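You operate a simulated robot arm through the tools that you are given. There is no shell and no other tool. Be economical: measure what you need, move in short steps, check, and stop when the job is done.

You run a simulated two-armed robot. Do the job below in one go: nothing can be reset, and whatever is moved stays where it is left.

TASK
Match the slim transmitter's range to the round sensor's reading, then zero it.
Fine: hold each steady; then vent the sensor to 0 and shut the vent.

It is judged by the outcome, as a careful person would: the job done as asked, and still so three seconds after it is handed in. It fails if anything else is knocked over, pushed out of place, dropped, spilled or broken.

THE ROBOT
Two 6-joint arms with two-finger parallel grippers on one trunk, on a base that drives. Base frame: it is fixed to the floor where the robot stands at the start and does not move with it; the origin is under the middle of the robot, x ahead of it, y to its left, z up; the surface under the hand at the start is at about z = 0.8. Readings come in m, degrees, newtons and seconds.
The left shoulder is at the start at [0.06, 0.187, 1.197], the right one opposite. With the tool pointing down near the work surface each hand reaches from about 0.1 to 0.6 m from the robot's upright axis, wherever it stands, measured 20 degrees to its own side. Places, roughly: green plug (4x4x6 cm) [0.7, -0.4, 0.9]; range dial [0.5, 0.2, 1]; red vent slide [0.4, -0.1, 0.9]; two-handle tray [0.5, -2.25, 1]; zero key [0.4, 0.2, 0.9]. Payload 1.57 kg a hand.
The tool frame of a hand sits at the grasp point between the pads (the TCP): z along the fingers, y along the line on which they close. The tips reach 0.03 m beyond it. The gripper opens to 0.11 m. The fingers are 0.024 m wide and 0.012 m thick; the gripper's body (0.048 by 0.112 m) begins 0.078 m behind the TCP.
Orientation is that of the tool frame in the base frame, as a unit quaternion [w, x, y, z]. With the fingers straight down and closing along the base's y, the tool's x points along the base's -x, its y along +y and its z along -z.

THE INTERFACE
- The arms move only by the tool arm_command. It takes "left_moves", "right_moves" or both (then of equal length, played together; a hand with none holds still); each is a list of rows, each a list of 3 entries, a list of its own where there are three numbers: the gripper command, from -1 (shut) to 1 (fully open), values between in proportion, then the shift along the tool's x, y, z in cm, then the turn, a rotation vector about the tool's x, y, z in degrees. In form: [[fingers, [tx, ty, tz], [rx, ry, rz]], ...]. A call has 1 to 8 rows; each row is the pose to reach, as a shift and turn from the pose commanded when the call began, along the tool's axes at that moment. A row lasts 0.2 s, in which the tool goes at most 0.05 m and 8.6 degrees; a call with a longer step from one row to the next is refused whole, and so is a gripper value outside its range. A pose out of reach is approached as far as the arm can. The call stops where the force on the tool passes 40 N (or 10 N more than at its start, if that is more) or the arm is blocked; 0.2 s more then pass. The fingers move at their own pace (about 0.153 m/s each) and stop on an object; they squeeze with about 23 N. The grip force told is the motor's: it shows also when the fingers shut on nothing. Time passes only in rows, and 0.2 s behind the last, so rows that repeat a pose let the fingers close. The reply holds the time, the measured pose of the TCP, the force on the tool along the base axes, the opening and the grip force, in the units named above and with some noise, with the torque about the TCP (base axes, N m) and any sound that the robot's microphone picked up.
- Cameras (640 x 400 px; columns grow to the right, rows downward): "scene" is now at [0.0084, 0.018, 1.7332]; the picture's right is [0.22, -0.97, 0.00], its down [-0.79, -0.18, -0.59] and it looks along [0.58, 0.13, -0.81] (base axes); focal length 263 px, centre (320, 200). "left" rides on the left gripper at [0.07, -0.016, -0.141] in its tool frame; the picture's right is [0.23, 0.97, 0.00], its down [-0.86, 0.20, -0.48] and it looks along [-0.47, 0.11, 0.88] (tool axes); focal length 222 px, centre (320, 200). "right" rides on the right gripper at [0.07, 0.016, -0.141] in its tool frame; the picture's right is [-0.23, 0.97, 0.00], its down [-0.86, -0.20, -0.48] and it looks along [-0.47, -0.11, 0.88] (tool axes); focal length 222 px, centre (320, 200). There is no depth. A picture from a camera that has moved, and an enlarged one, comes with that camera's place and axes in the base frame and with its lens.
- get_image(camera): a new picture of that camera. It takes no simulated time.
- slide_trunk(by): slides the trunk up (or, below 0, down) by that many m; the arms and the scene camera ride with it, the base frame stays. It gives what a move gives, with no picture.
- base_move(legs): drives the robot by 1 to 6 legs, each [ahead, left, turn to the left] in m, m and degrees, along the robot's own axes; the way and the turn of a leg run together, so that a leg with both is an arc; at most 1.5 m and 180 degrees a leg. The arms and the cameras ride along, it lands a little off, and it stops where it bumps. It gives what a move gives.
- pan_tilt(pan, tilt): turns the head with the scene camera to pan (to the left, within 86 degrees either way) and tilt (down, from -29 to 69), counted from straight ahead of the robot. It gives what a move gives.
- inspect(camera, box): a new picture of the part [left, top, right, bottom] of that camera's present view, enlarged. It takes no simulated time.
- sign_off(): hands the job in; it is judged then, once.

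Work in short steps. Places have to be worked out from the pictures, the camera data and where the tool is seen: move nearer, look again, correct. Check each grasp and each placing, and mend what went wrong. You have 120 turns and 100 pictures in all, those below and enlarged ones among them. Open the grippers and draw the arms clear of the work before you hand the job in, unless the task says otherwise; then end with one line.

The tools are called after "Emit:" by a JSON object that holds its "method" and its "body". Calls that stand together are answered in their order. arm_command: Moves the arms, as the interface text tells. Its arguments: {"type":"object","properties":{"left_moves":{"type":"array"},"right_moves":{"type":"array"}},"required":[]} The other tools are called the same way: slide_trunk (by) slides the trunk up or down; base_move (legs) drives the base; pan_tilt (pan, tilt) turns the head that bears the scene camera; get_image (camera) takes a picture; inspect (camera, box) takes an enlarged picture of a part of a camera's view; sign_off () hands the job in.

At the start:

```text
time: 0.0
left_ee_pos: [0.4107, 0.226, 1.2656]
left_tool_rot: [0.0, 0.0, 1.0, 0.0]
left_contact_force: [0.0, -0.9, -1.4]
left_moment: [0.0, 0.01, 0.03]
left_grip_width: 0.1098
left_grip_force: 0.2
right_ee_pos: [0.4204, -0.1392, 1.247]
right_tool_rot: [0.0, 0.0, 1.0, 0.001]
right_contact_force: [0.4, -0.2, 0.2]
right_moment: [0.02, 0.0, 0.02]
right_grip_width: 0.1097
right_grip_force: 0.0
trunk travel left (down, up): [-0.825, 0.165]
robot x, y, heading: [-0.0003, -0.001, 0.1]
head pan, tilt: [12.9, 53.8]
```

scene: 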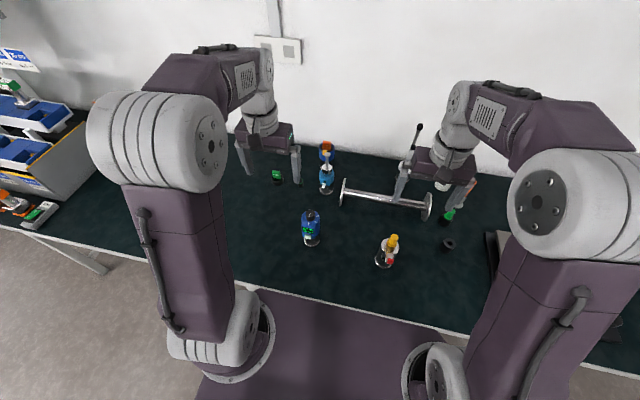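
right: 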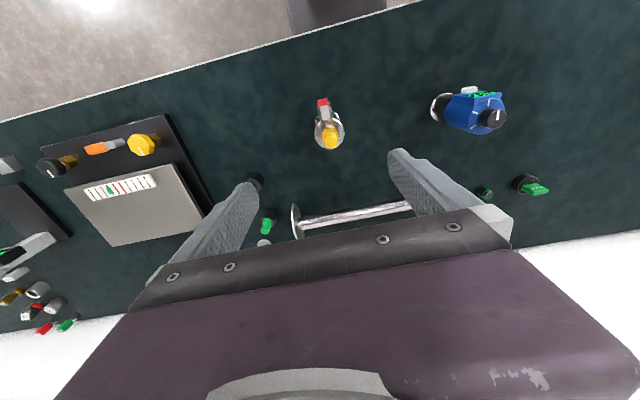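
left: 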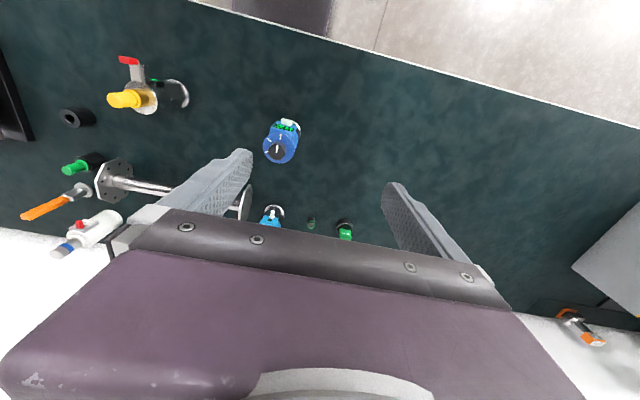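

I'll look closer at the instruments on the bench before moving anything.

Emit:
{"method": "inspect", "body": {"camera": "scene", "box": [270, 130, 470, 280]}}

Emit:
{"method": "inspect", "body": {"camera": "right", "box": [280, 70, 560, 220]}}

Emit:
{"method": "inspect", "body": {"camera": "left", "box": [230, 100, 370, 240]}}

```text
2.67 times, centred on (370, 205) of scene
camera zoom: at [0.0084, 0.018, 1.7332], right [0.22, -0.97, 0.0], down [-0.79, -0.18, -0.59], along [0.58, 0.13, -0.81], focal length 701 px, centre (187, 187)
```

zoom: 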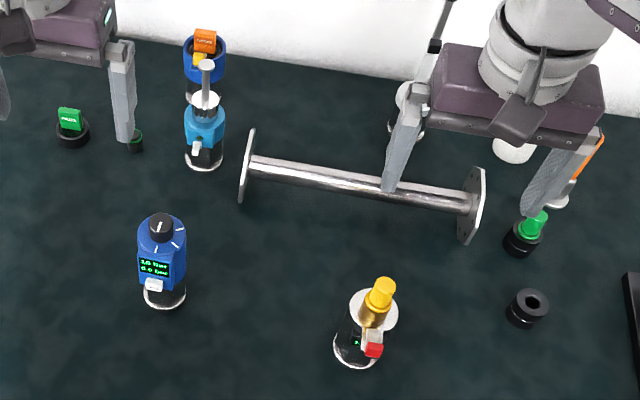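

```text
2.29 times, centred on (420, 145) of right
camera zoom: at [0.3521, -0.1235, 1.3875], right [0.23, 0.97, 0.0], down [0.86, -0.2, 0.48], along [0.47, -0.11, -0.88], focal length 508 px, centre (91, 326)
```

zoom: 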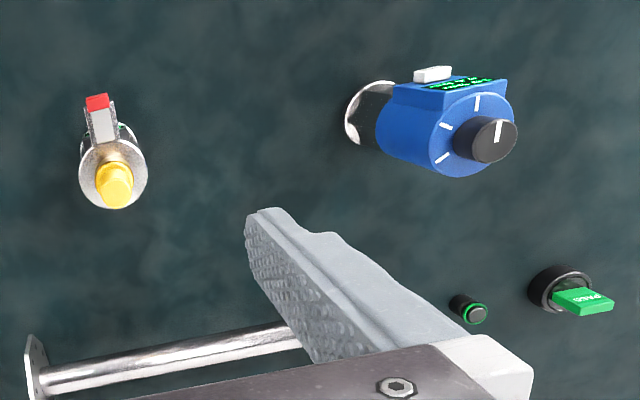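

```text
2.86 times, centred on (300, 170) of left
camera zoom: at [0.3413, 0.2089, 1.4067], right [-0.23, 0.97, 0.0], down [0.86, 0.2, 0.48], along [0.47, 0.11, -0.88], focal length 635 px, centre (377, 286)
```

zoom: 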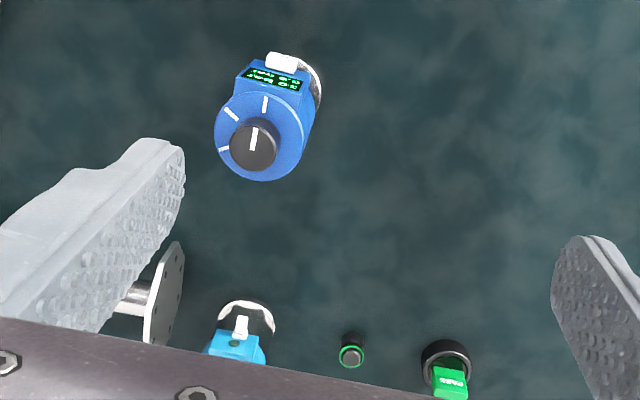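

I'll zoom into the two displays to read them.

Emit:
{"method": "inspect", "body": {"camera": "scene", "box": [300, 205, 330, 235]}}

Emit:
{"method": "inspect", "body": {"camera": "scene", "box": [370, 230, 410, 270]}}

Emit:
{"method": "inspect", "body": {"camera": "left", "box": [260, 110, 310, 165]}}

Emit:
{"method": "inspect", "body": {"camera": "left", "box": [100, 50, 190, 130]}}

```text
13.33 times, centred on (315, 220) of scene
camera zoom: at [0.0084, 0.018, 1.7332], right [0.22, -0.97, 0.0], down [-0.79, -0.18, -0.59], along [0.58, 0.13, -0.81], focal length 3504 px, centre (387, -67)
```

zoom: 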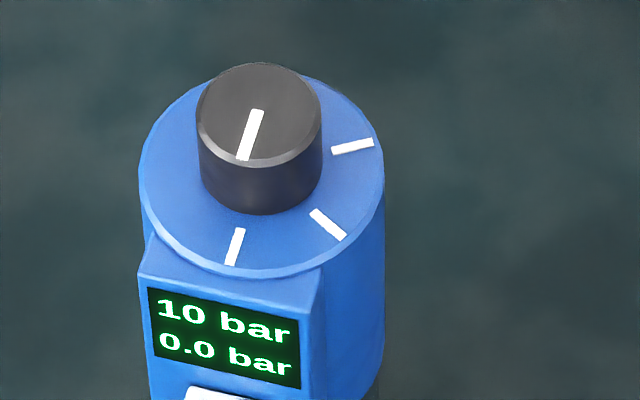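

```text
10.00 times, centred on (390, 250) of scene
camera zoom: at [0.0084, 0.018, 1.7332], right [0.22, -0.97, 0.0], down [-0.79, -0.18, -0.59], along [0.58, 0.13, -0.81], focal length 2628 px, centre (-380, -300)
```

zoom: 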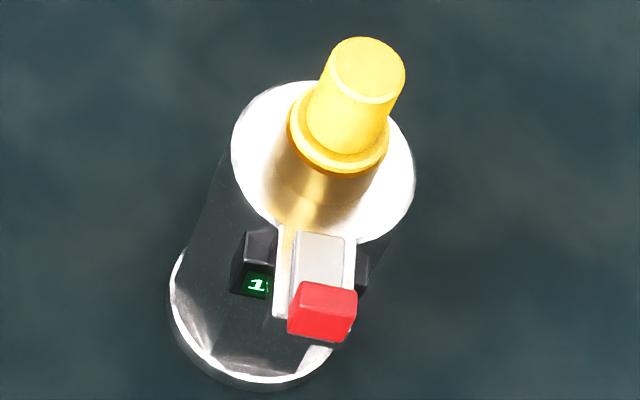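

```text
7.27 times, centred on (285, 138) of left
camera zoom: at [0.3413, 0.2089, 1.4067], right [-0.23, 0.97, 0.0], down [0.86, 0.2, 0.48], along [0.47, 0.11, -0.88], focal length 1615 px, centre (574, 654)
```

zoom: 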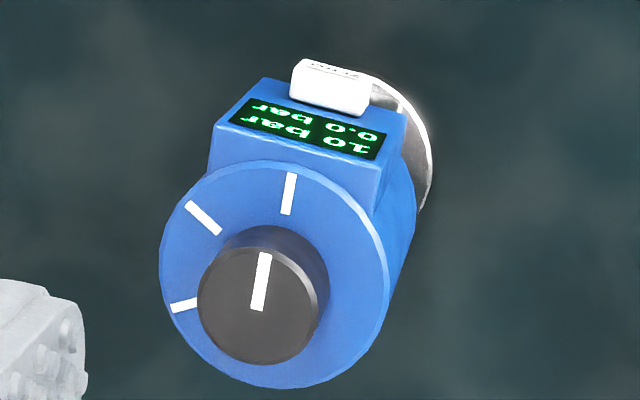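

```text
5.00 times, centred on (145, 90) of left
camera zoom: at [0.3413, 0.2089, 1.4067], right [-0.23, 0.97, 0.0], down [0.86, 0.2, 0.48], along [0.47, 0.11, -0.88], focal length 1111 px, centre (1195, 750)
```

zoom: 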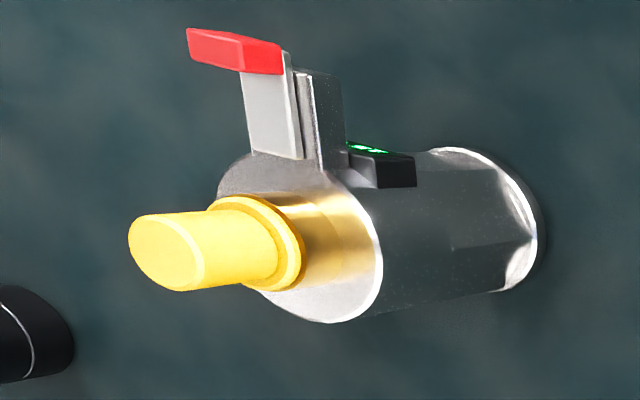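

The transmitter reads 10 bar / 0.0 bar, and its dial points to the mark on the robot's side. The sensor's display is hidden behind the red slide, so I'll drive back and left a little to get a flatter view of it.

Emit:
{"method": "base_move", "body": {"legs": [[-0.3, 0.15, 0]]}}

Emit:
{"method": "pan_tilt", "body": {"pan": -15, "tilt": 45}}

Emit:
{"method": "get_image", "body": {"camera": "scene"}}

```text
time: 2.2
left_ee_pos: [0.1148, 0.3768, 1.2647]
left_tool_rot: [-0.001, 0.001, 1.0, 0.0]
left_contact_force: [-0.3, -0.6, 0.4]
left_moment: [-0.01, 0.03, 0.01]
left_grip_width: 0.11
left_grip_force: 0.0
right_ee_pos: [0.1254, 0.0116, 1.2466]
right_tool_rot: [-0.001, 0.002, 1.0, 0.0]
right_contact_force: [-0.3, -0.7, -0.3]
right_moment: [0.0, 0.02, 0.01]
right_grip_width: 0.1101
right_grip_force: 0.0
trunk travel left (down, up): [-0.825, 0.165]
robot x, y, heading: [-0.2971, 0.1512, 0.1]
head pan, tilt: [12.9, 53.8]
```

```text
time: 3.1
left_ee_pos: [0.1121, 0.3785, 1.2655]
left_tool_rot: [0.0, 0.001, 1.0, 0.0]
left_contact_force: [-0.1, -0.1, -0.2]
left_moment: [0.0, -0.04, 0.0]
left_grip_width: 0.1099
left_grip_force: 0.0
right_ee_pos: [0.1225, 0.013, 1.2476]
right_tool_rot: [0.0, 0.001, 1.0, 0.0]
right_contact_force: [0.7, 0.2, 0.8]
right_moment: [0.02, 0.03, -0.01]
right_grip_width: 0.1099
right_grip_force: 0.1
trunk travel left (down, up): [-0.825, 0.165]
robot x, y, heading: [-0.2921, 0.1537, -0.1]
head pan, tilt: [-15.0, 45.0]
```

```text
89 pictures are left
camera scene: at [-0.284, 0.1339, 1.7451], right [-0.26, -0.97, 0.0], down [-0.68, 0.18, -0.71], along [0.68, -0.18, -0.71], focal length 263 px, centre (320, 200)
```

scene: 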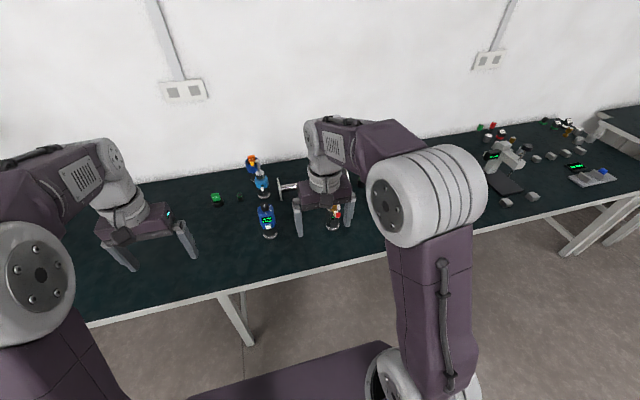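

The sensor is visible near (335, 217) through the right gripper, so I'll zoom in there.

Emit:
{"method": "inspect", "body": {"camera": "scene", "box": [318, 198, 350, 234]}}

Emit:
{"method": "inspect", "body": {"camera": "scene", "box": [250, 198, 286, 240]}}

```text
11.11 times, centred on (334, 216) of scene
camera zoom: at [-0.284, 0.1339, 1.7451], right [-0.26, -0.97, 0.0], down [-0.68, 0.18, -0.71], along [0.68, -0.18, -0.71], focal length 2920 px, centre (164, 22)
```

zoom: 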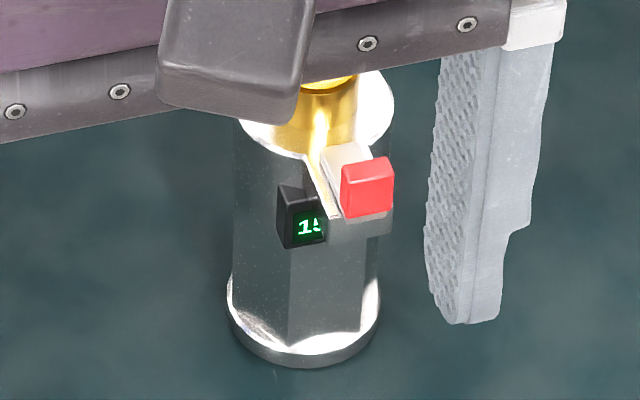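

```text
9.52 times, centred on (268, 219) of scene
camera zoom: at [-0.284, 0.1339, 1.7451], right [-0.26, -0.97, 0.0], down [-0.68, 0.18, -0.71], along [0.68, -0.18, -0.71], focal length 2503 px, centre (815, 19)
```

zoom: 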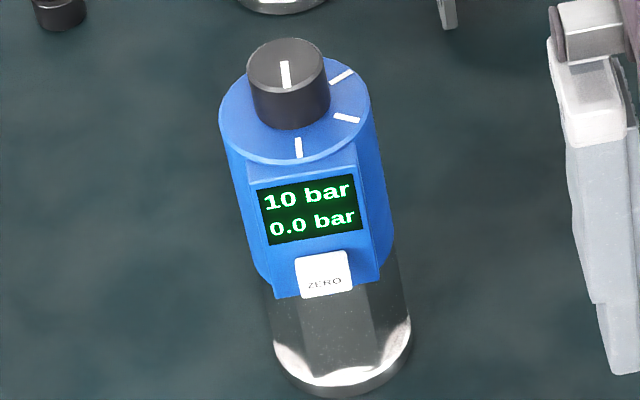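

The sensor reads "1?", with the rest hidden by the slide. I'll move further left for a side view around it.

Emit:
{"method": "base_move", "body": {"legs": [[0.0, 0.4, 0]]}}

Emit:
{"method": "pan_tilt", "body": {"pan": -38, "tilt": 42}}

Emit:
{"method": "get_image", "body": {"camera": "scene"}}

```text
time: 5.7
left_ee_pos: [0.1145, 0.7827, 1.2645]
left_tool_rot: [0.0, 0.001, 1.0, 0.001]
left_contact_force: [0.3, -0.6, -0.3]
left_moment: [-0.01, -0.02, 0.04]
left_grip_width: 0.1102
left_grip_force: 0.1
right_ee_pos: [0.1249, 0.4185, 1.2463]
right_tool_rot: [0.0, 0.002, 1.0, 0.0]
right_contact_force: [0.1, 0.2, -0.5]
right_moment: [-0.02, 0.0, 0.01]
right_grip_width: 0.1102
right_grip_force: 0.1
trunk travel left (down, up): [-0.825, 0.165]
robot x, y, heading: [-0.2972, 0.5596, -0.1]
head pan, tilt: [-15.0, 45.0]
```

```text
time: 6.5
left_ee_pos: [0.1141, 0.7856, 1.2649]
left_tool_rot: [0.0, 0.003, 1.0, 0.0]
left_contact_force: [-1.0, -0.1, -0.1]
left_moment: [0.02, -0.01, -0.01]
left_grip_width: 0.1102
left_grip_force: 0.1
right_ee_pos: [0.1242, 0.4203, 1.247]
right_tool_rot: [0.0, 0.001, 1.0, 0.0]
right_contact_force: [-0.2, -0.6, -0.8]
right_moment: [-0.04, 0.03, -0.04]
right_grip_width: 0.1102
right_grip_force: 0.1
trunk travel left (down, up): [-0.825, 0.165]
robot x, y, heading: [-0.2995, 0.5564, -0.0]
head pan, tilt: [-38.0, 42.0]
```

```text
86 pictures are left
camera scene: at [-0.2947, 0.5111, 1.7494], right [-0.62, -0.79, 0.0], down [-0.53, 0.41, -0.74], along [0.58, -0.46, -0.67], focal length 263 px, centre (320, 200)
```

scene: 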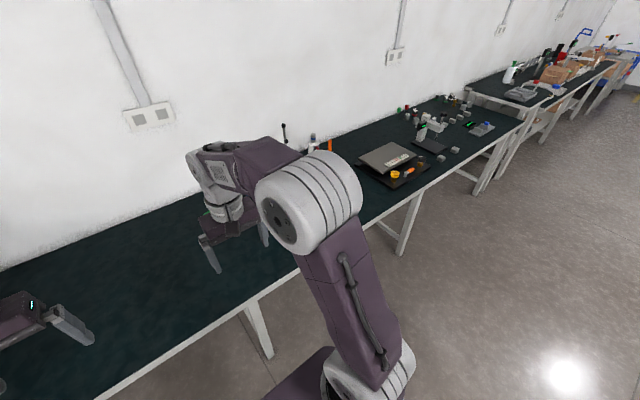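

The right arm blocks the view, so I'll turn the whole robot to face the sensor and look between the arms.

Emit:
{"method": "base_move", "body": {"legs": [[0.0, 0.0, -43]]}}

Emit:
{"method": "pan_tilt", "body": {"pan": 0, "tilt": 42}}

Emit:
{"method": "get_image", "body": {"camera": "scene"}}

```text
time: 8.9
left_ee_pos: [0.1562, 0.4408, 1.2647]
left_tool_rot: [0.0, 0.371, 0.929, 0.0]
left_contact_force: [-0.6, -0.1, -0.5]
left_moment: [0.01, -0.02, -0.01]
left_grip_width: 0.1101
left_grip_force: 0.1
right_ee_pos: [-0.0872, 0.1705, 1.2474]
right_tool_rot: [-0.001, 0.37, 0.929, 0.001]
right_contact_force: [0.3, -0.4, -0.1]
right_moment: [-0.02, -0.02, 0.04]
right_grip_width: 0.1101
right_grip_force: 0.2
trunk travel left (down, up): [-0.825, 0.165]
robot x, y, heading: [-0.3007, 0.5642, -43.6]
head pan, tilt: [-38.0, 42.0]
```

```text
time: 9.9
left_ee_pos: [0.156, 0.4421, 1.2645]
left_tool_rot: [0.0, 0.371, 0.929, 0.0]
left_contact_force: [0.1, -0.6, -0.5]
left_moment: [0.0, 0.06, 0.01]
left_grip_width: 0.1104
left_grip_force: 0.1
right_ee_pos: [-0.0859, 0.169, 1.2469]
right_tool_rot: [0.0, 0.371, 0.929, 0.0]
right_contact_force: [-0.6, -0.1, 0.2]
right_moment: [0.0, 0.0, -0.01]
right_grip_width: 0.1102
right_grip_force: 0.1
trunk travel left (down, up): [-0.825, 0.165]
robot x, y, heading: [-0.2971, 0.5606, -43.4]
head pan, tilt: [0.0, 42.0]
```

```text
85 pictures are left
camera scene: at [-0.2834, 0.5453, 1.7494], right [-0.69, -0.72, 0.0], down [-0.49, 0.46, -0.74], along [0.54, -0.51, -0.67], focal length 263 px, centre (320, 200)
```

scene: 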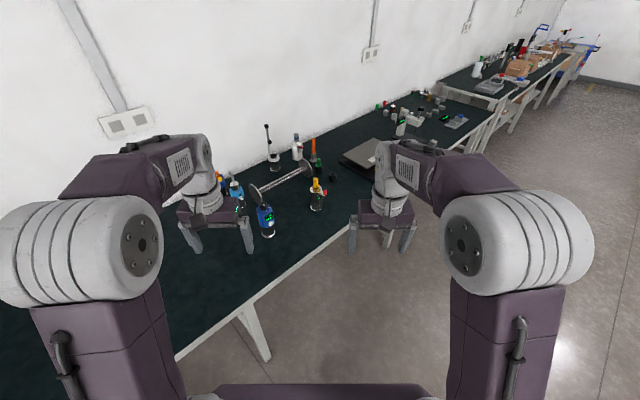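

Now the sensor is clear between the hands, so I'll zoom in on it and on the transmitter.

Emit:
{"method": "inspect", "body": {"camera": "scene", "box": [305, 175, 331, 213]}}

Emit:
{"method": "inspect", "body": {"camera": "scene", "box": [200, 120, 360, 250]}}

```text
10.53 times, centred on (318, 194) of scene
camera zoom: at [-0.2834, 0.5453, 1.7494], right [-0.69, -0.72, 0.0], down [-0.49, 0.46, -0.74], along [0.54, -0.51, -0.67], focal length 2766 px, centre (341, 263)
```

zoom: 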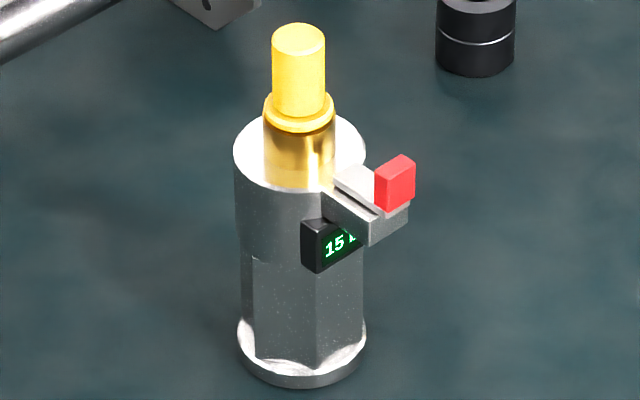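

```text
3.08 times, centred on (280, 185) of scene
camera zoom: at [-0.2834, 0.5453, 1.7494], right [-0.69, -0.72, 0.0], down [-0.49, 0.46, -0.74], along [0.54, -0.51, -0.67], focal length 809 px, centre (443, 246)
```

zoom: 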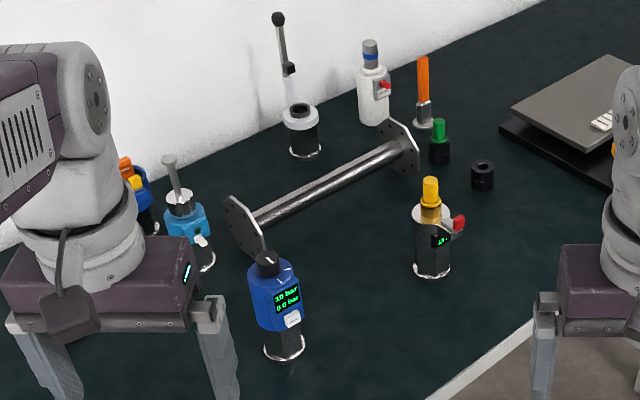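

The sensor reads "15 b(ar)", so the range target is 15 bar. The transmitter stands near (0.48, 0.15) with its dial top at about z 1.0, and the sensor near (0.45, -0.13). I'll drive back square in front of the transmitter.

Emit:
{"method": "base_move", "body": {"legs": [[0, 0, 43.4], [0.0, -0.41, 0], [0.27, 0, 0]]}}

Emit:
{"method": "pan_tilt", "body": {"pan": 0, "tilt": 54}}

Emit:
{"method": "get_image", "body": {"camera": "scene"}}

Emit:
{"method": "get_image", "body": {"camera": "left"}}

Emit:
{"method": "get_image", "body": {"camera": "right"}}

```text
time: 15.9
left_ee_pos: [0.3718, 0.3774, 1.2661]
left_tool_rot: [0.0, 0.003, 1.0, 0.0]
left_contact_force: [0.8, -0.1, 0.0]
left_moment: [0.01, -0.03, -0.02]
left_grip_width: 0.1098
left_grip_force: 0.1
right_ee_pos: [0.3806, 0.0117, 1.2467]
right_tool_rot: [0.002, 0.002, 1.0, 0.0]
right_contact_force: [0.3, -0.1, -0.5]
right_moment: [0.02, 0.01, -0.02]
right_grip_width: 0.1102
right_grip_force: 0.1
trunk travel left (down, up): [-0.825, 0.165]
robot x, y, heading: [-0.0375, 0.1525, -0.2]
head pan, tilt: [0.0, 42.0]
```

```text
time: 16.7
left_ee_pos: [0.373, 0.3753, 1.2647]
left_tool_rot: [0.0, 0.002, 1.0, 0.0]
left_contact_force: [0.0, 0.3, 0.8]
left_moment: [0.03, 0.01, 0.01]
left_grip_width: 0.1103
left_grip_force: 0.0
right_ee_pos: [0.3831, 0.0109, 1.2479]
right_tool_rot: [-0.001, 0.002, 1.0, 0.0]
right_contact_force: [-0.8, 0.4, -0.6]
right_moment: [0.0, 0.05, -0.05]
right_grip_width: 0.1101
right_grip_force: 0.1
trunk travel left (down, up): [-0.825, 0.165]
robot x, y, heading: [-0.0365, 0.1503, -0.3]
head pan, tilt: [0.0, 54.0]
```

```text
82 pictures are left
camera scene: at [-0.0274, 0.1527, 1.733], right [0.0, -1.0, 0.0], down [-0.81, 0.0, -0.59], along [0.59, 0.0, -0.81], focal length 263 px, centre (320, 200)
```

scene: 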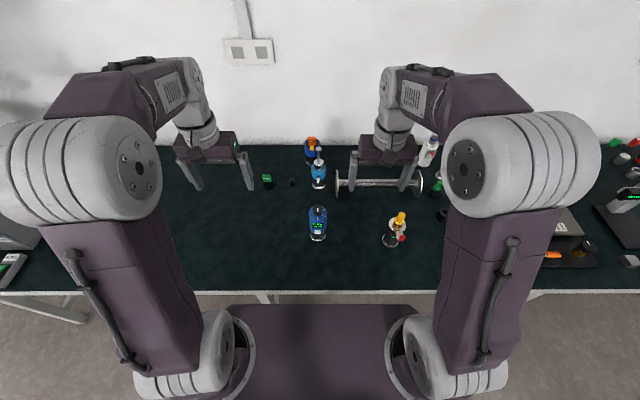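

```text
81 pictures are left
camera left: at [0.3045, 0.3588, 1.4065], right [-0.22, 0.97, 0.0], down [0.86, 0.2, 0.48], along [0.47, 0.11, -0.88], focal length 222 px, centre (320, 200)
```

left: 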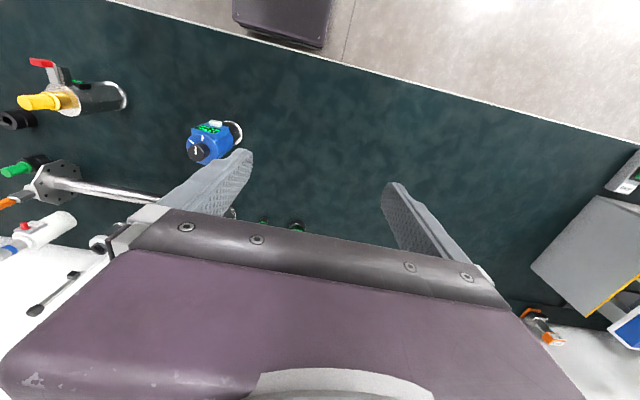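

```text
80 pictures are left
camera right: at [0.3141, 0.0263, 1.3872], right [0.23, 0.97, 0.0], down [0.85, -0.2, 0.48], along [0.46, -0.11, -0.88], focal length 222 px, centre (320, 200)
```

right: 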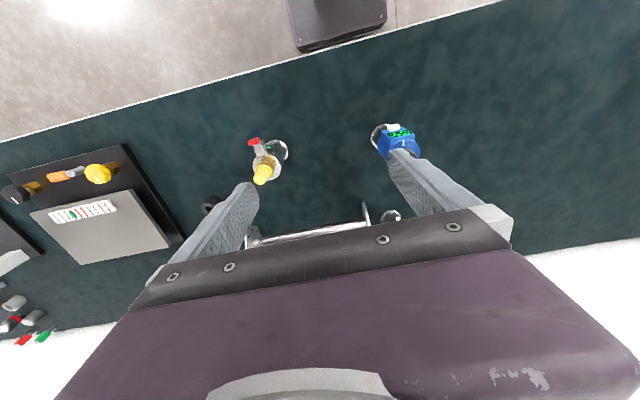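

I'll take zooms to triangulate the dial, key and body.

Emit:
{"method": "inspect", "body": {"camera": "scene", "box": [298, 195, 338, 245]}}

Emit:
{"method": "inspect", "body": {"camera": "left", "box": [170, 110, 260, 170]}}

Emit:
{"method": "inspect", "body": {"camera": "right", "box": [240, 120, 300, 200]}}

Emit:
{"method": "inspect", "body": {"camera": "scene", "box": [370, 200, 420, 255]}}

```text
8.00 times, centred on (318, 220) of scene
camera zoom: at [-0.0274, 0.1527, 1.733], right [0.0, -1.0, 0.0], down [-0.81, 0.0, -0.59], along [0.59, 0.0, -0.81], focal length 2102 px, centre (336, 40)
```

zoom: 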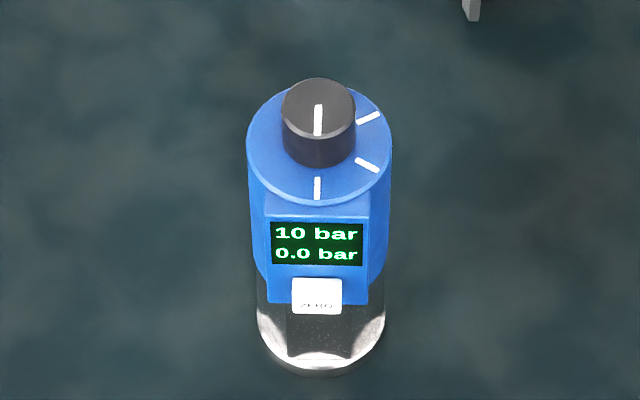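

```text
6.67 times, centred on (215, 140) of left
camera zoom: at [0.3045, 0.3588, 1.4065], right [-0.22, 0.97, 0.0], down [0.86, 0.2, 0.48], along [0.47, 0.11, -0.88], focal length 1481 px, centre (1020, 600)
```

zoom: 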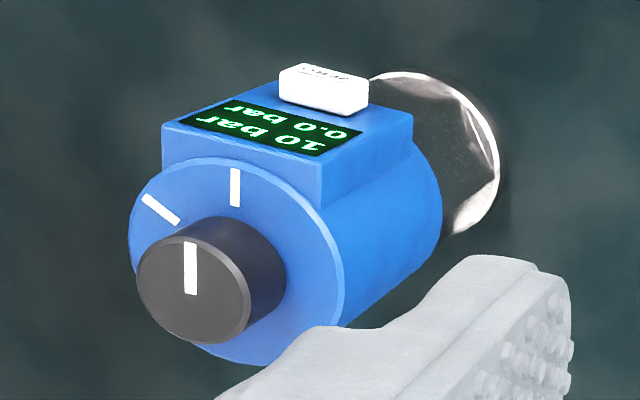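

```text
5.00 times, centred on (270, 160) of right
camera zoom: at [0.3141, 0.0263, 1.3872], right [0.23, 0.97, 0.0], down [0.85, -0.2, 0.48], along [0.46, -0.11, -0.88], focal length 1111 px, centre (570, 400)
```

zoom: 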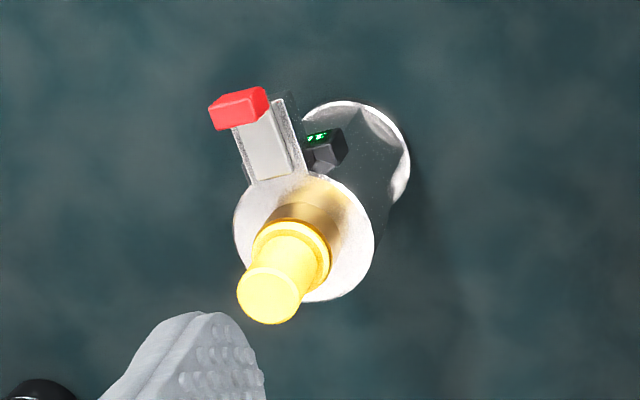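

```text
7.27 times, centred on (395, 228) of scene
camera zoom: at [-0.0274, 0.1527, 1.733], right [0.0, -1.0, 0.0], down [-0.81, 0.0, -0.59], along [0.59, 0.0, -0.81], focal length 1911 px, centre (-226, 0)
```

zoom: 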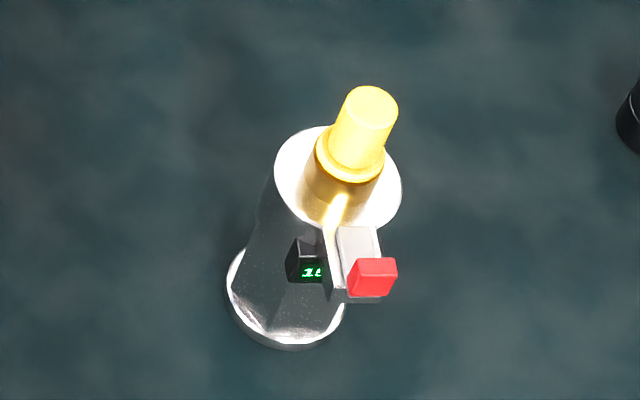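

Knob top is at about (0.477, 0.160, 0.995), 31 mm in diameter, on a blue body of 63 mm whose top is near z 0.962. The key is at about (0.435, 0.16, 0.908). I'll pitch the right hand to 30° below horizontal and bring it in front of the body to hold it.

Emit:
{"method": "arm_command", "body": {"right_moves": [[1, [0.1, 1.9, 2.5], [0, -7.5, 0]], [1, [0.3, 3.8, 5], [0, -15, 0]], [1, [0.4, 5.7, 7.5], [0, -22.5, 0]], [1, [0.5, 7.6, 10], [0, -30, 0]], [1, [0.7, 9.5, 12.5], [0, -37.5, 0]], [1, [0.8, 11.4, 15], [0, -45, 0]], [1, [0.9, 13.2, 17], [0, -52.5, 0]], [1, [1, 14.9, 19], [0, -60, 0]]]}}

Emit:
{"method": "get_image", "body": {"camera": "scene"}}

```text
time: 18.5
left_ee_pos: [0.3726, 0.3773, 1.2639]
left_tool_rot: [0.0, 0.001, 1.0, -0.001]
left_contact_force: [0.3, 0.5, 0.0]
left_moment: [-0.02, 0.0, -0.02]
left_grip_width: 0.11
left_grip_force: 0.0
right_ee_pos: [0.3994, 0.2031, 1.091]
right_tool_rot: [0.496, 0.001, 0.868, -0.013]
right_contact_force: [0.2, 1.0, -0.3]
right_moment: [0.02, -0.01, -0.03]
right_grip_width: 0.1099
right_grip_force: 0.1
right hand out of reach, approached as far as the arm can: row 4, 5, 6, 7, 8
trunk travel left (down, up): [-0.825, 0.165]
robot x, y, heading: [-0.0378, 0.1491, -0.4]
head pan, tilt: [0.0, 54.0]
```

```text
75 pictures are left
camera scene: at [-0.0282, 0.1543, 1.733], right [0.0, -1.0, 0.0], down [-0.81, 0.0, -0.59], along [0.59, 0.0, -0.81], focal length 263 px, centre (320, 200)
```

scene: 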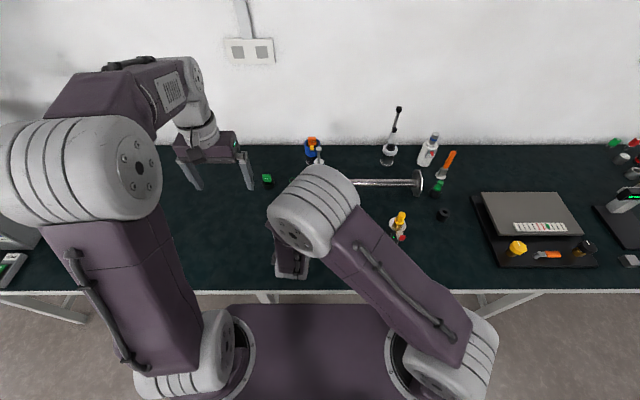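

The pitched right hand is too close to the body to be reachable. I'll back the base up a little and shift it right so both arms have room.

Emit:
{"method": "base_move", "body": {"legs": [[-0.05, -0.09, 0.4]]}}

```text
time: 19.6
left_ee_pos: [0.3243, 0.29, 1.2652]
left_tool_rot: [0.0, -0.002, 1.0, -0.001]
left_contact_force: [0.0, 0.9, -0.6]
left_moment: [-0.01, -0.01, -0.01]
left_grip_width: 0.1101
left_grip_force: 0.0
right_ee_pos: [0.3532, 0.1151, 1.0906]
right_tool_rot: [0.495, -0.003, 0.869, -0.011]
right_contact_force: [-0.5, 0.1, -0.1]
right_moment: [-0.03, -0.01, 0.01]
right_grip_width: 0.1099
right_grip_force: 0.0
trunk travel left (down, up): [-0.825, 0.165]
robot x, y, heading: [-0.0893, 0.0615, 0.2]
head pan, tilt: [0.0, 54.0]
```

I'll test by moving the right hand forward and up with pitch relaxed to about 45°, to see how the commanded pose behaves.

Emit:
{"method": "arm_command", "body": {"right_moves": [[1, [-2, 1, 1.5], [0, 5, 0]], [1, [-4, 2.5, 3], [0, 10, 0]], [1, [-6, 4, 4.5], [0, 15, 0]], [1, [-8.4, 5, 6.1], [0, 15, 0]], [1, [-8.4, 5, 6.1], [0, 15, 0]]]}}

Emit:
{"method": "get_image", "body": {"camera": "scene"}}

```text
time: 20.8
left_ee_pos: [0.3239, 0.2877, 1.2645]
left_tool_rot: [0.0, -0.002, 1.0, -0.001]
left_contact_force: [-0.5, -0.3, -0.1]
left_moment: [-0.01, 0.02, 0.0]
left_grip_width: 0.11
left_grip_force: 0.1
right_ee_pos: [0.4469, 0.1633, 1.1308]
right_tool_rot: [0.378, -0.001, 0.926, -0.009]
right_contact_force: [-0.8, -0.3, 0.7]
right_moment: [0.03, 0.0, -0.01]
right_grip_width: 0.1104
right_grip_force: 0.1
trunk travel left (down, up): [-0.825, 0.165]
robot x, y, heading: [-0.0883, 0.0589, 0.3]
head pan, tilt: [0.0, 54.0]
```

```text
74 pictures are left
camera scene: at [-0.0764, 0.0623, 1.7329], right [0.0, -1.0, 0.0], down [-0.81, 0.0, -0.59], along [0.59, 0.0, -0.81], focal length 263 px, centre (320, 200)
```

scene: 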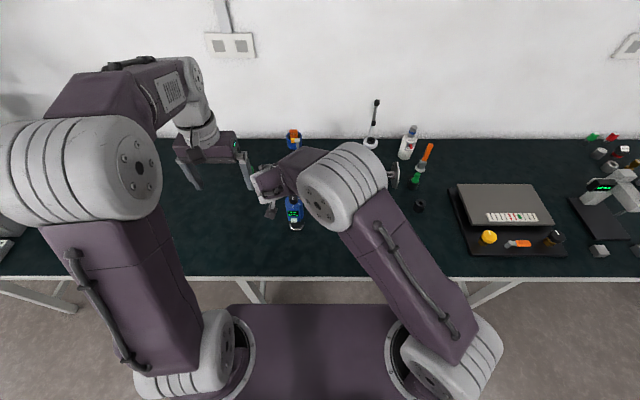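

Commands work from the reached pose. The right hand is at (0.447, 0.163, 1.131), 45° down; I'll pull back, lower it to a pre-grasp in front of the body and pitch to 35°.

Emit:
{"method": "arm_command", "body": {"right_moves": [[1, [4.1, -0.1, -0.5], [0, -3, 0]], [1, [8.3, -0.3, -1.1], [0, -6, 0]], [1, [10.5, -0.3, 1.7], [0, -10, 0]], [1, [12.8, -0.3, 4.6], [0, -10, 0]], [1, [15.1, -0.3, 7.4], [0, -10, 0]], [1, [15.1, -0.3, 7.4], [0, -10, 0]]]}}

Emit:
{"method": "get_image", "body": {"camera": "right"}}

Emit:
{"method": "get_image", "body": {"camera": "scene"}}

```text
time: 22.2
left_ee_pos: [0.3236, 0.2879, 1.2653]
left_tool_rot: [0.0, -0.002, 1.0, -0.001]
left_contact_force: [0.8, -0.1, -0.1]
left_moment: [-0.03, -0.01, -0.02]
left_grip_width: 0.1099
left_grip_force: 0.0
right_ee_pos: [0.3901, 0.1558, 0.9711]
right_tool_rot: [0.457, -0.001, 0.889, -0.01]
right_contact_force: [0.3, 0.7, -0.7]
right_moment: [0.01, 0.0, 0.0]
right_grip_width: 0.1099
right_grip_force: 0.0
trunk travel left (down, up): [-0.825, 0.165]
robot x, y, heading: [-0.0873, 0.0589, 0.4]
head pan, tilt: [0.0, 54.0]
```

```text
73 pictures are left
camera right: at [0.2356, 0.1718, 0.9949], right [0.14, 0.98, 0.17], down [0.11, -0.18, 0.98], along [0.98, -0.12, -0.13], focal length 222 px, centre (320, 200)
```

right: 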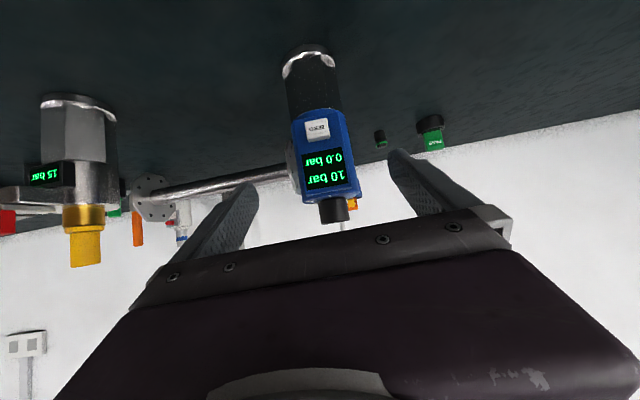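

```text
72 pictures are left
camera scene: at [-0.0765, 0.0615, 1.7329], right [0.0, -1.0, 0.0], down [-0.81, 0.0, -0.59], along [0.59, 0.0, -0.81], focal length 263 px, centre (320, 200)
```

scene: 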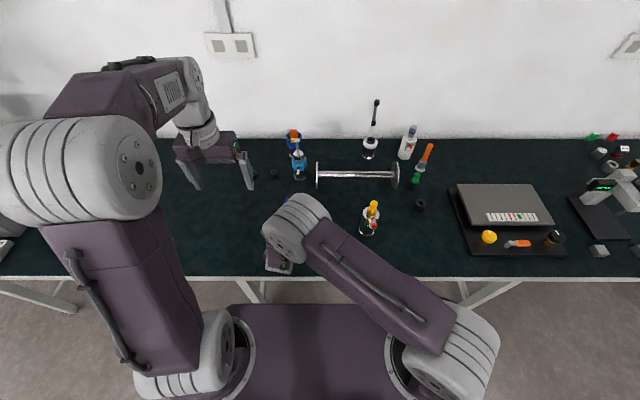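

The right camera now clearly shows 15 bar on the sensor and 10 / 0.0 bar on the transmitter. I'll advance along the tool axis to straddle the blue body without closing yet.

Emit:
{"method": "arm_command", "body": {"right_moves": [[1, [0, 0.2, 3], [0, 0, 0]], [1, [0, 0.4, 6.5], [0, 0, 0]], [1, [0, 0.5, 10], [0, 0, 0]], [1, [0, 0.5, 10], [0, 0, 0]]]}}

Emit:
{"method": "get_image", "body": {"camera": "right"}}

Emit:
{"method": "get_image", "body": {"camera": "left"}}

```text
time: 23.2
left_ee_pos: [0.3233, 0.2885, 1.2647]
left_tool_rot: [0.001, -0.001, 1.0, 0.0]
left_contact_force: [0.2, -0.2, -0.6]
left_moment: [0.01, -0.03, 0.0]
left_grip_width: 0.1101
left_grip_force: 0.1
right_ee_pos: [0.473, 0.1623, 0.9139]
right_tool_rot: [0.458, -0.001, 0.889, -0.011]
right_contact_force: [-0.9, -0.1, -0.5]
right_moment: [-0.01, 0.0, 0.02]
right_grip_width: 0.1101
right_grip_force: 0.0
trunk travel left (down, up): [-0.825, 0.165]
robot x, y, heading: [-0.0863, 0.0584, 0.2]
head pan, tilt: [0.0, 54.0]
```

```text
71 pictures are left
camera right: at [0.3185, 0.1781, 0.9377], right [0.14, 0.98, 0.17], down [0.11, -0.18, 0.98], along [0.98, -0.12, -0.13], focal length 222 px, centre (320, 200)
```

right: 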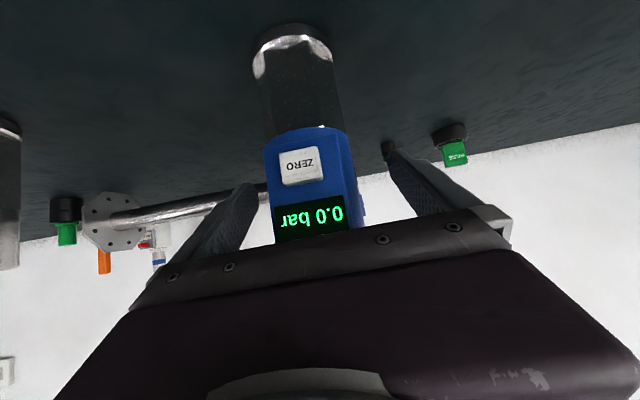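

```text
70 pictures are left
camera left: at [0.254, 0.2701, 1.4067], right [-0.23, 0.97, 0.0], down [0.85, 0.2, 0.48], along [0.47, 0.11, -0.88], focal length 222 px, centre (320, 200)
```

left: 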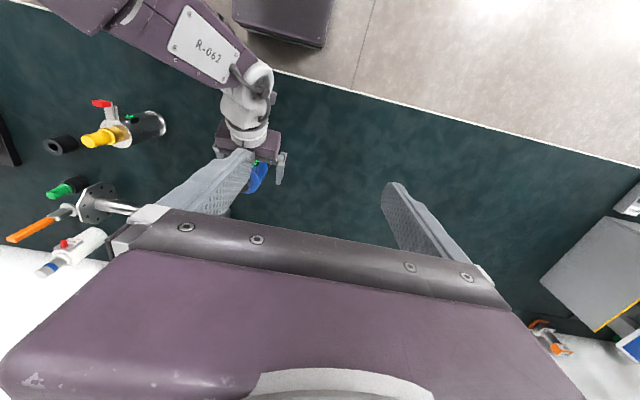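

The body sits about 6 mm to the -y side of the finger centre, so I'll shift over and close gently in steps.

Emit:
{"method": "arm_command", "body": {"right_moves": [[1, [0, -0.6, 0], [0, 0, 0]], [0.4, [0, -0.6, 0], [0, 0, 0]], [0.3, [0, -0.6, 0], [0, 0, 0]], [0.25, [0, -0.6, 0], [0, 0, 0]]]}}

Emit:
{"method": "get_image", "body": {"camera": "right"}}

```text
time: 24.2
left_ee_pos: [0.3241, 0.2866, 1.2656]
left_tool_rot: [0.001, -0.002, 1.0, 0.001]
left_contact_force: [-1.5, -0.3, -0.1]
left_moment: [0.01, 0.01, 0.02]
left_grip_width: 0.1102
left_grip_force: 0.0
right_ee_pos: [0.4724, 0.155, 0.9149]
right_tool_rot: [0.457, -0.002, 0.889, -0.01]
right_contact_force: [0.7, -0.5, 0.4]
right_moment: [0.0, -0.01, 0.01]
right_grip_width: 0.0689
right_grip_force: 0.0
trunk travel left (down, up): [-0.825, 0.165]
robot x, y, heading: [-0.0815, 0.0603, 0.2]
head pan, tilt: [0.0, 54.0]
```

```text
69 pictures are left
camera right: at [0.3182, 0.1716, 0.9386], right [0.14, 0.98, 0.17], down [0.11, -0.18, 0.98], along [0.98, -0.12, -0.13], focal length 222 px, centre (320, 200)
```

right: 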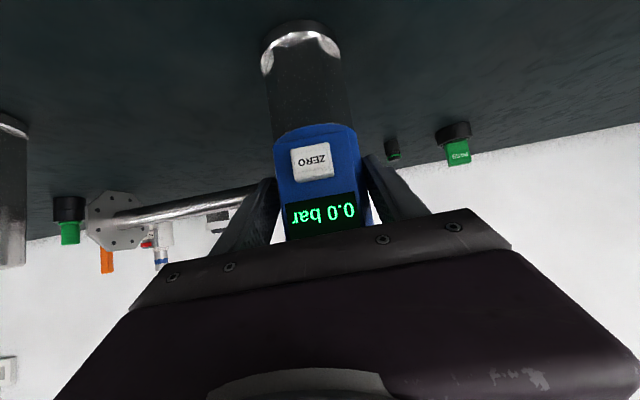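

The body is well centred and the key hasn't been touched. Now I'll close fully to hold it.

Emit:
{"method": "arm_command", "body": {"right_moves": [[0.15, [0, -0.6, 0], [0, 0, 0]], [0.05, [0, -0.6, 0], [0, 0, 0]], [-0.2, [0, -0.6, 0], [0, 0, 0]], [-1, [0, -0.6, 0], [0, 0, 0]]]}}

Emit:
{"method": "get_image", "body": {"camera": "right"}}

```text
time: 25.2
left_ee_pos: [0.3237, 0.2879, 1.265]
left_tool_rot: [0.0, -0.002, 1.0, 0.0]
left_contact_force: [-1.1, 0.4, 0.2]
left_moment: [-0.01, -0.02, -0.02]
left_grip_width: 0.1099
left_grip_force: 0.0
right_ee_pos: [0.4732, 0.1496, 0.9153]
right_tool_rot: [0.458, -0.003, 0.889, -0.009]
right_contact_force: [-0.5, 2.4, -0.8]
right_moment: [0.45, 0.19, -0.03]
right_grip_width: 0.064
right_grip_force: 23.3
trunk travel left (down, up): [-0.825, 0.165]
robot x, y, heading: [-0.0876, 0.0602, 0.5]
head pan, tilt: [0.0, 54.0]
```

```text
68 pictures are left
camera right: at [0.3176, 0.1666, 0.9384], right [0.14, 0.98, 0.17], down [0.11, -0.18, 0.98], along [0.98, -0.12, -0.13], focal length 222 px, centre (320, 200)
```

right: 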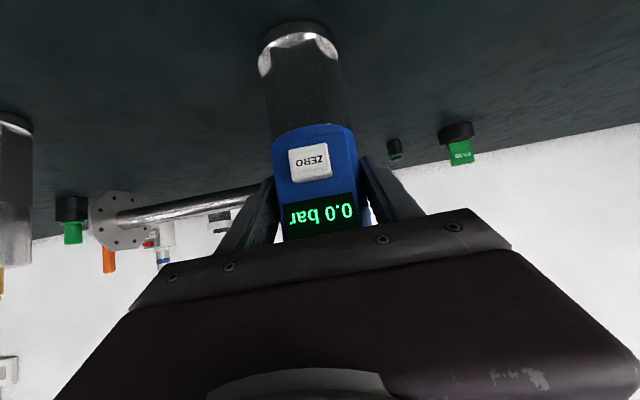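

The transmitter is held (grip 23 N). Now I'll bring the left hand above the knob, pre-turned +30° so that it can then swing 60° to the second mark.

Emit:
{"method": "arm_command", "body": {"left_moves": [[0.2, [-2.5, -2.2, 0], [0, 0, 5]], [0.2, [-5, -4.5, 0], [0, 0, 10]], [0.2, [-7.6, -6.7, 0], [0, 0, 15]], [0.2, [-10.2, -9, 1], [0, 0, 20]], [0.2, [-12.8, -11.2, 3.5], [0, 0, 25]], [0.2, [-15.3, -13.4, 6], [0, 0, 30]], [0.2, [-15.3, -13.4, 10], [0, 0, 30]], [0.2, [-15.3, -13.4, 13], [0, 0, 30]]]}}

Emit:
{"method": "get_image", "body": {"camera": "left"}}

Emit:
{"method": "get_image", "body": {"camera": "scene"}}

```text
time: 27.0
left_ee_pos: [0.4787, 0.1553, 1.1352]
left_tool_rot: [0.0, 0.258, 0.966, 0.0]
left_contact_force: [0.7, 0.4, -0.3]
left_moment: [-0.05, 0.02, 0.0]
left_grip_width: 0.0661
left_grip_force: 0.1
right_ee_pos: [0.4731, 0.1506, 0.9146]
right_tool_rot: [0.456, -0.001, 0.89, -0.01]
right_contact_force: [0.4, 1.5, 1.2]
right_moment: [0.47, -0.14, 0.0]
right_grip_width: 0.0633
right_grip_force: 22.7
trunk travel left (down, up): [-0.825, 0.165]
robot x, y, heading: [-0.0886, 0.0647, 0.2]
head pan, tilt: [0.0, 54.0]
```

```text
67 pictures are left
camera left: at [0.4105, 0.1741, 1.2769], right [0.29, 0.96, 0.0], down [0.84, -0.25, 0.48], along [0.46, -0.14, -0.88], focal length 222 px, centre (320, 200)
```

left: 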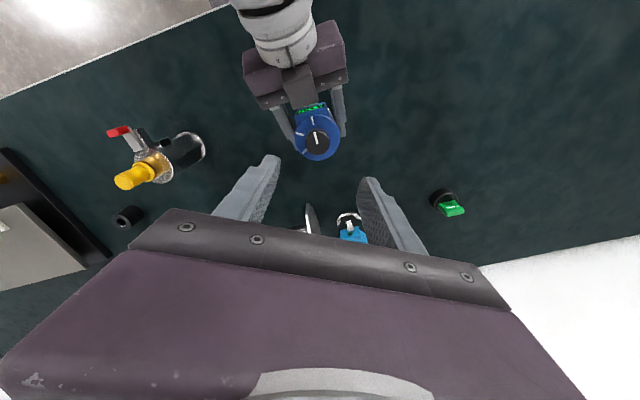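

```text
66 pictures are left
camera scene: at [-0.0761, 0.0616, 1.733], right [0.0, -1.0, 0.0], down [-0.81, 0.0, -0.59], along [0.59, 0.0, -0.81], focal length 263 px, centre (320, 200)
```

scene: 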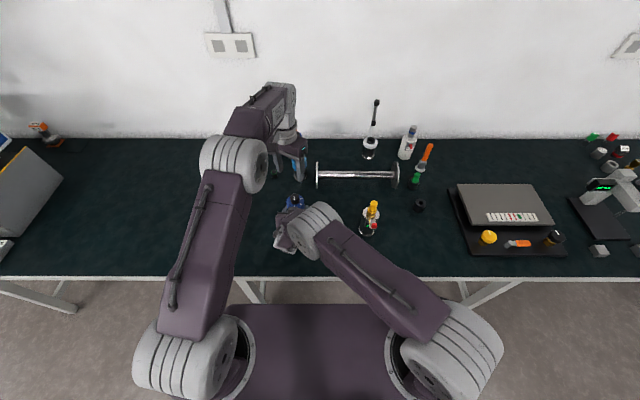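

I'll zoom on the knob for precise alignment.

Emit:
{"method": "inspect", "body": {"camera": "left", "box": [280, 90, 360, 170]}}

```text
5.00 times, centred on (320, 130) of left
camera zoom: at [0.4105, 0.1741, 1.2769], right [0.29, 0.96, 0.0], down [0.84, -0.25, 0.48], along [0.46, -0.14, -0.88], focal length 1111 px, centre (320, 550)
```

zoom: 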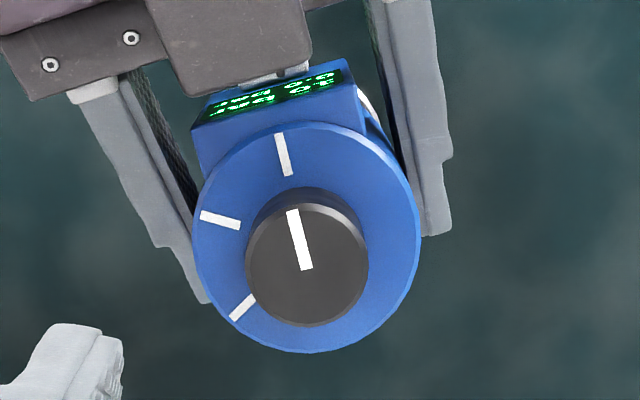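

Knob centre is about (0.478, 0.150). I'll align and descend most of the way.

Emit:
{"method": "arm_command", "body": {"left_moves": [[0.2, [-0.16, -0.48, 2], [0, 0, 0]], [0.2, [-0.16, -0.48, 5], [0, 0, 0]], [0.2, [-0.16, -0.48, 8], [0, 0, 0]], [0.2, [-0.16, -0.48, 10.3], [0, 0, 0]], [0.2, [-0.16, -0.48, 10.3], [0, 0, 0]]]}}

Emit:
{"method": "get_image", "body": {"camera": "left"}}

```text
time: 28.2
left_ee_pos: [0.476, 0.1516, 1.0326]
left_tool_rot: [0.0, 0.258, 0.966, -0.001]
left_contact_force: [0.8, 0.0, 0.0]
left_moment: [0.02, 0.03, 0.03]
left_grip_width: 0.0659
left_grip_force: 0.1
right_ee_pos: [0.4731, 0.1489, 0.9145]
right_tool_rot: [0.458, -0.001, 0.889, -0.01]
right_contact_force: [2.9, 0.9, 3.3]
right_moment: [0.44, -0.32, -0.07]
right_grip_width: 0.0636
right_grip_force: 23.0
trunk travel left (down, up): [-0.825, 0.165]
robot x, y, heading: [-0.0883, 0.0605, 0.2]
head pan, tilt: [0.0, 54.0]
```

```text
64 pictures are left
camera left: at [0.4079, 0.1706, 1.1736], right [0.29, 0.96, 0.0], down [0.84, -0.25, 0.48], along [0.46, -0.14, -0.88], focal length 222 px, centre (320, 200)
```

left: 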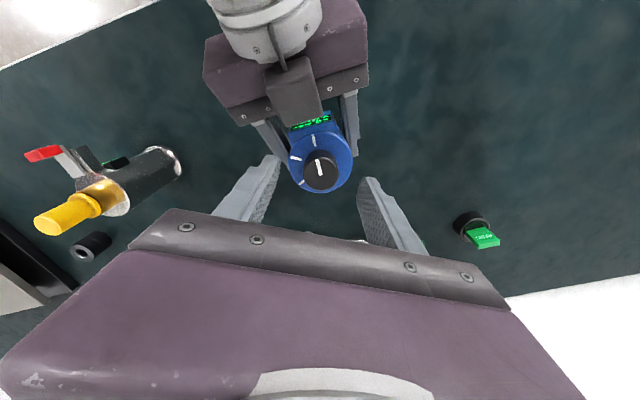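

The hand is aligned within 1–2 mm. I'll descend to z of about 1.003 and close on the knob.

Emit:
{"method": "arm_command", "body": {"left_moves": [[0.2, [0, -0.1, 1.5], [0, 0, 0]], [0.2, [0, -0.1, 2.9], [0, 0, 0]], [0.2, [0, -0.1, 2.9], [0, 0, 0]], [-0.3, [0, -0.1, 2.9], [0, 0, 0]], [-0.6, [0, -0.1, 2.9], [0, 0, 0]], [-1, [0, -0.1, 2.9], [0, 0, 0]]]}}

Emit:
{"method": "get_image", "body": {"camera": "left"}}

Emit:
{"method": "get_image", "body": {"camera": "right"}}

```text
time: 29.6
left_ee_pos: [0.4756, 0.1484, 1.0014]
left_tool_rot: [0.0, 0.258, 0.966, 0.001]
left_contact_force: [8.0, 8.7, -2.0]
left_moment: [0.03, -0.17, 0.0]
left_grip_width: 0.0311
left_grip_force: 23.7
right_ee_pos: [0.4725, 0.149, 0.9136]
right_tool_rot: [0.456, -0.001, 0.89, -0.011]
right_contact_force: [-8.2, -8.9, 9.8]
right_moment: [0.84, -0.43, -0.06]
right_grip_width: 0.0638
right_grip_force: 23.0
trunk travel left (down, up): [-0.825, 0.165]
robot x, y, heading: [-0.087, 0.0641, 0.2]
head pan, tilt: [0.0, 54.0]
```

```text
63 pictures are left
camera left: at [0.4079, 0.169, 1.1435], right [0.29, 0.96, 0.0], down [0.84, -0.25, 0.48], along [0.46, -0.14, -0.88], focal length 222 px, centre (320, 200)
```

left: 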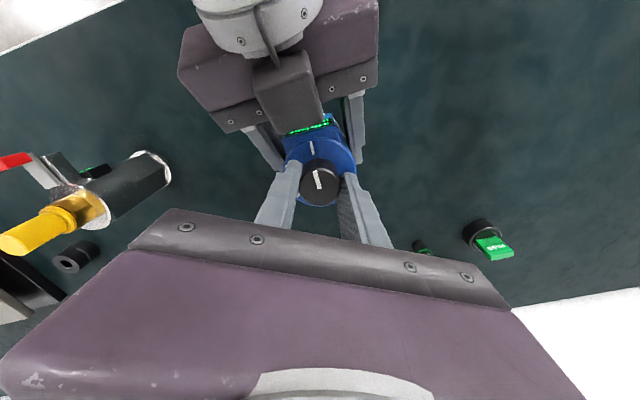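

```text
62 pictures are left
camera right: at [0.3173, 0.1655, 0.9381], right [0.14, 0.98, 0.17], down [0.11, -0.18, 0.98], along [0.98, -0.12, -0.13], focal length 222 px, centre (320, 200)
```

right: 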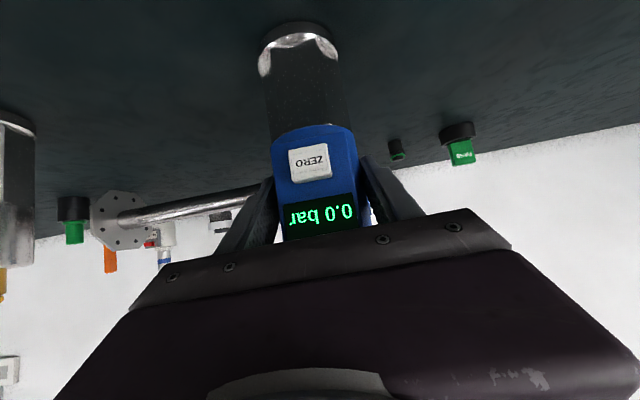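

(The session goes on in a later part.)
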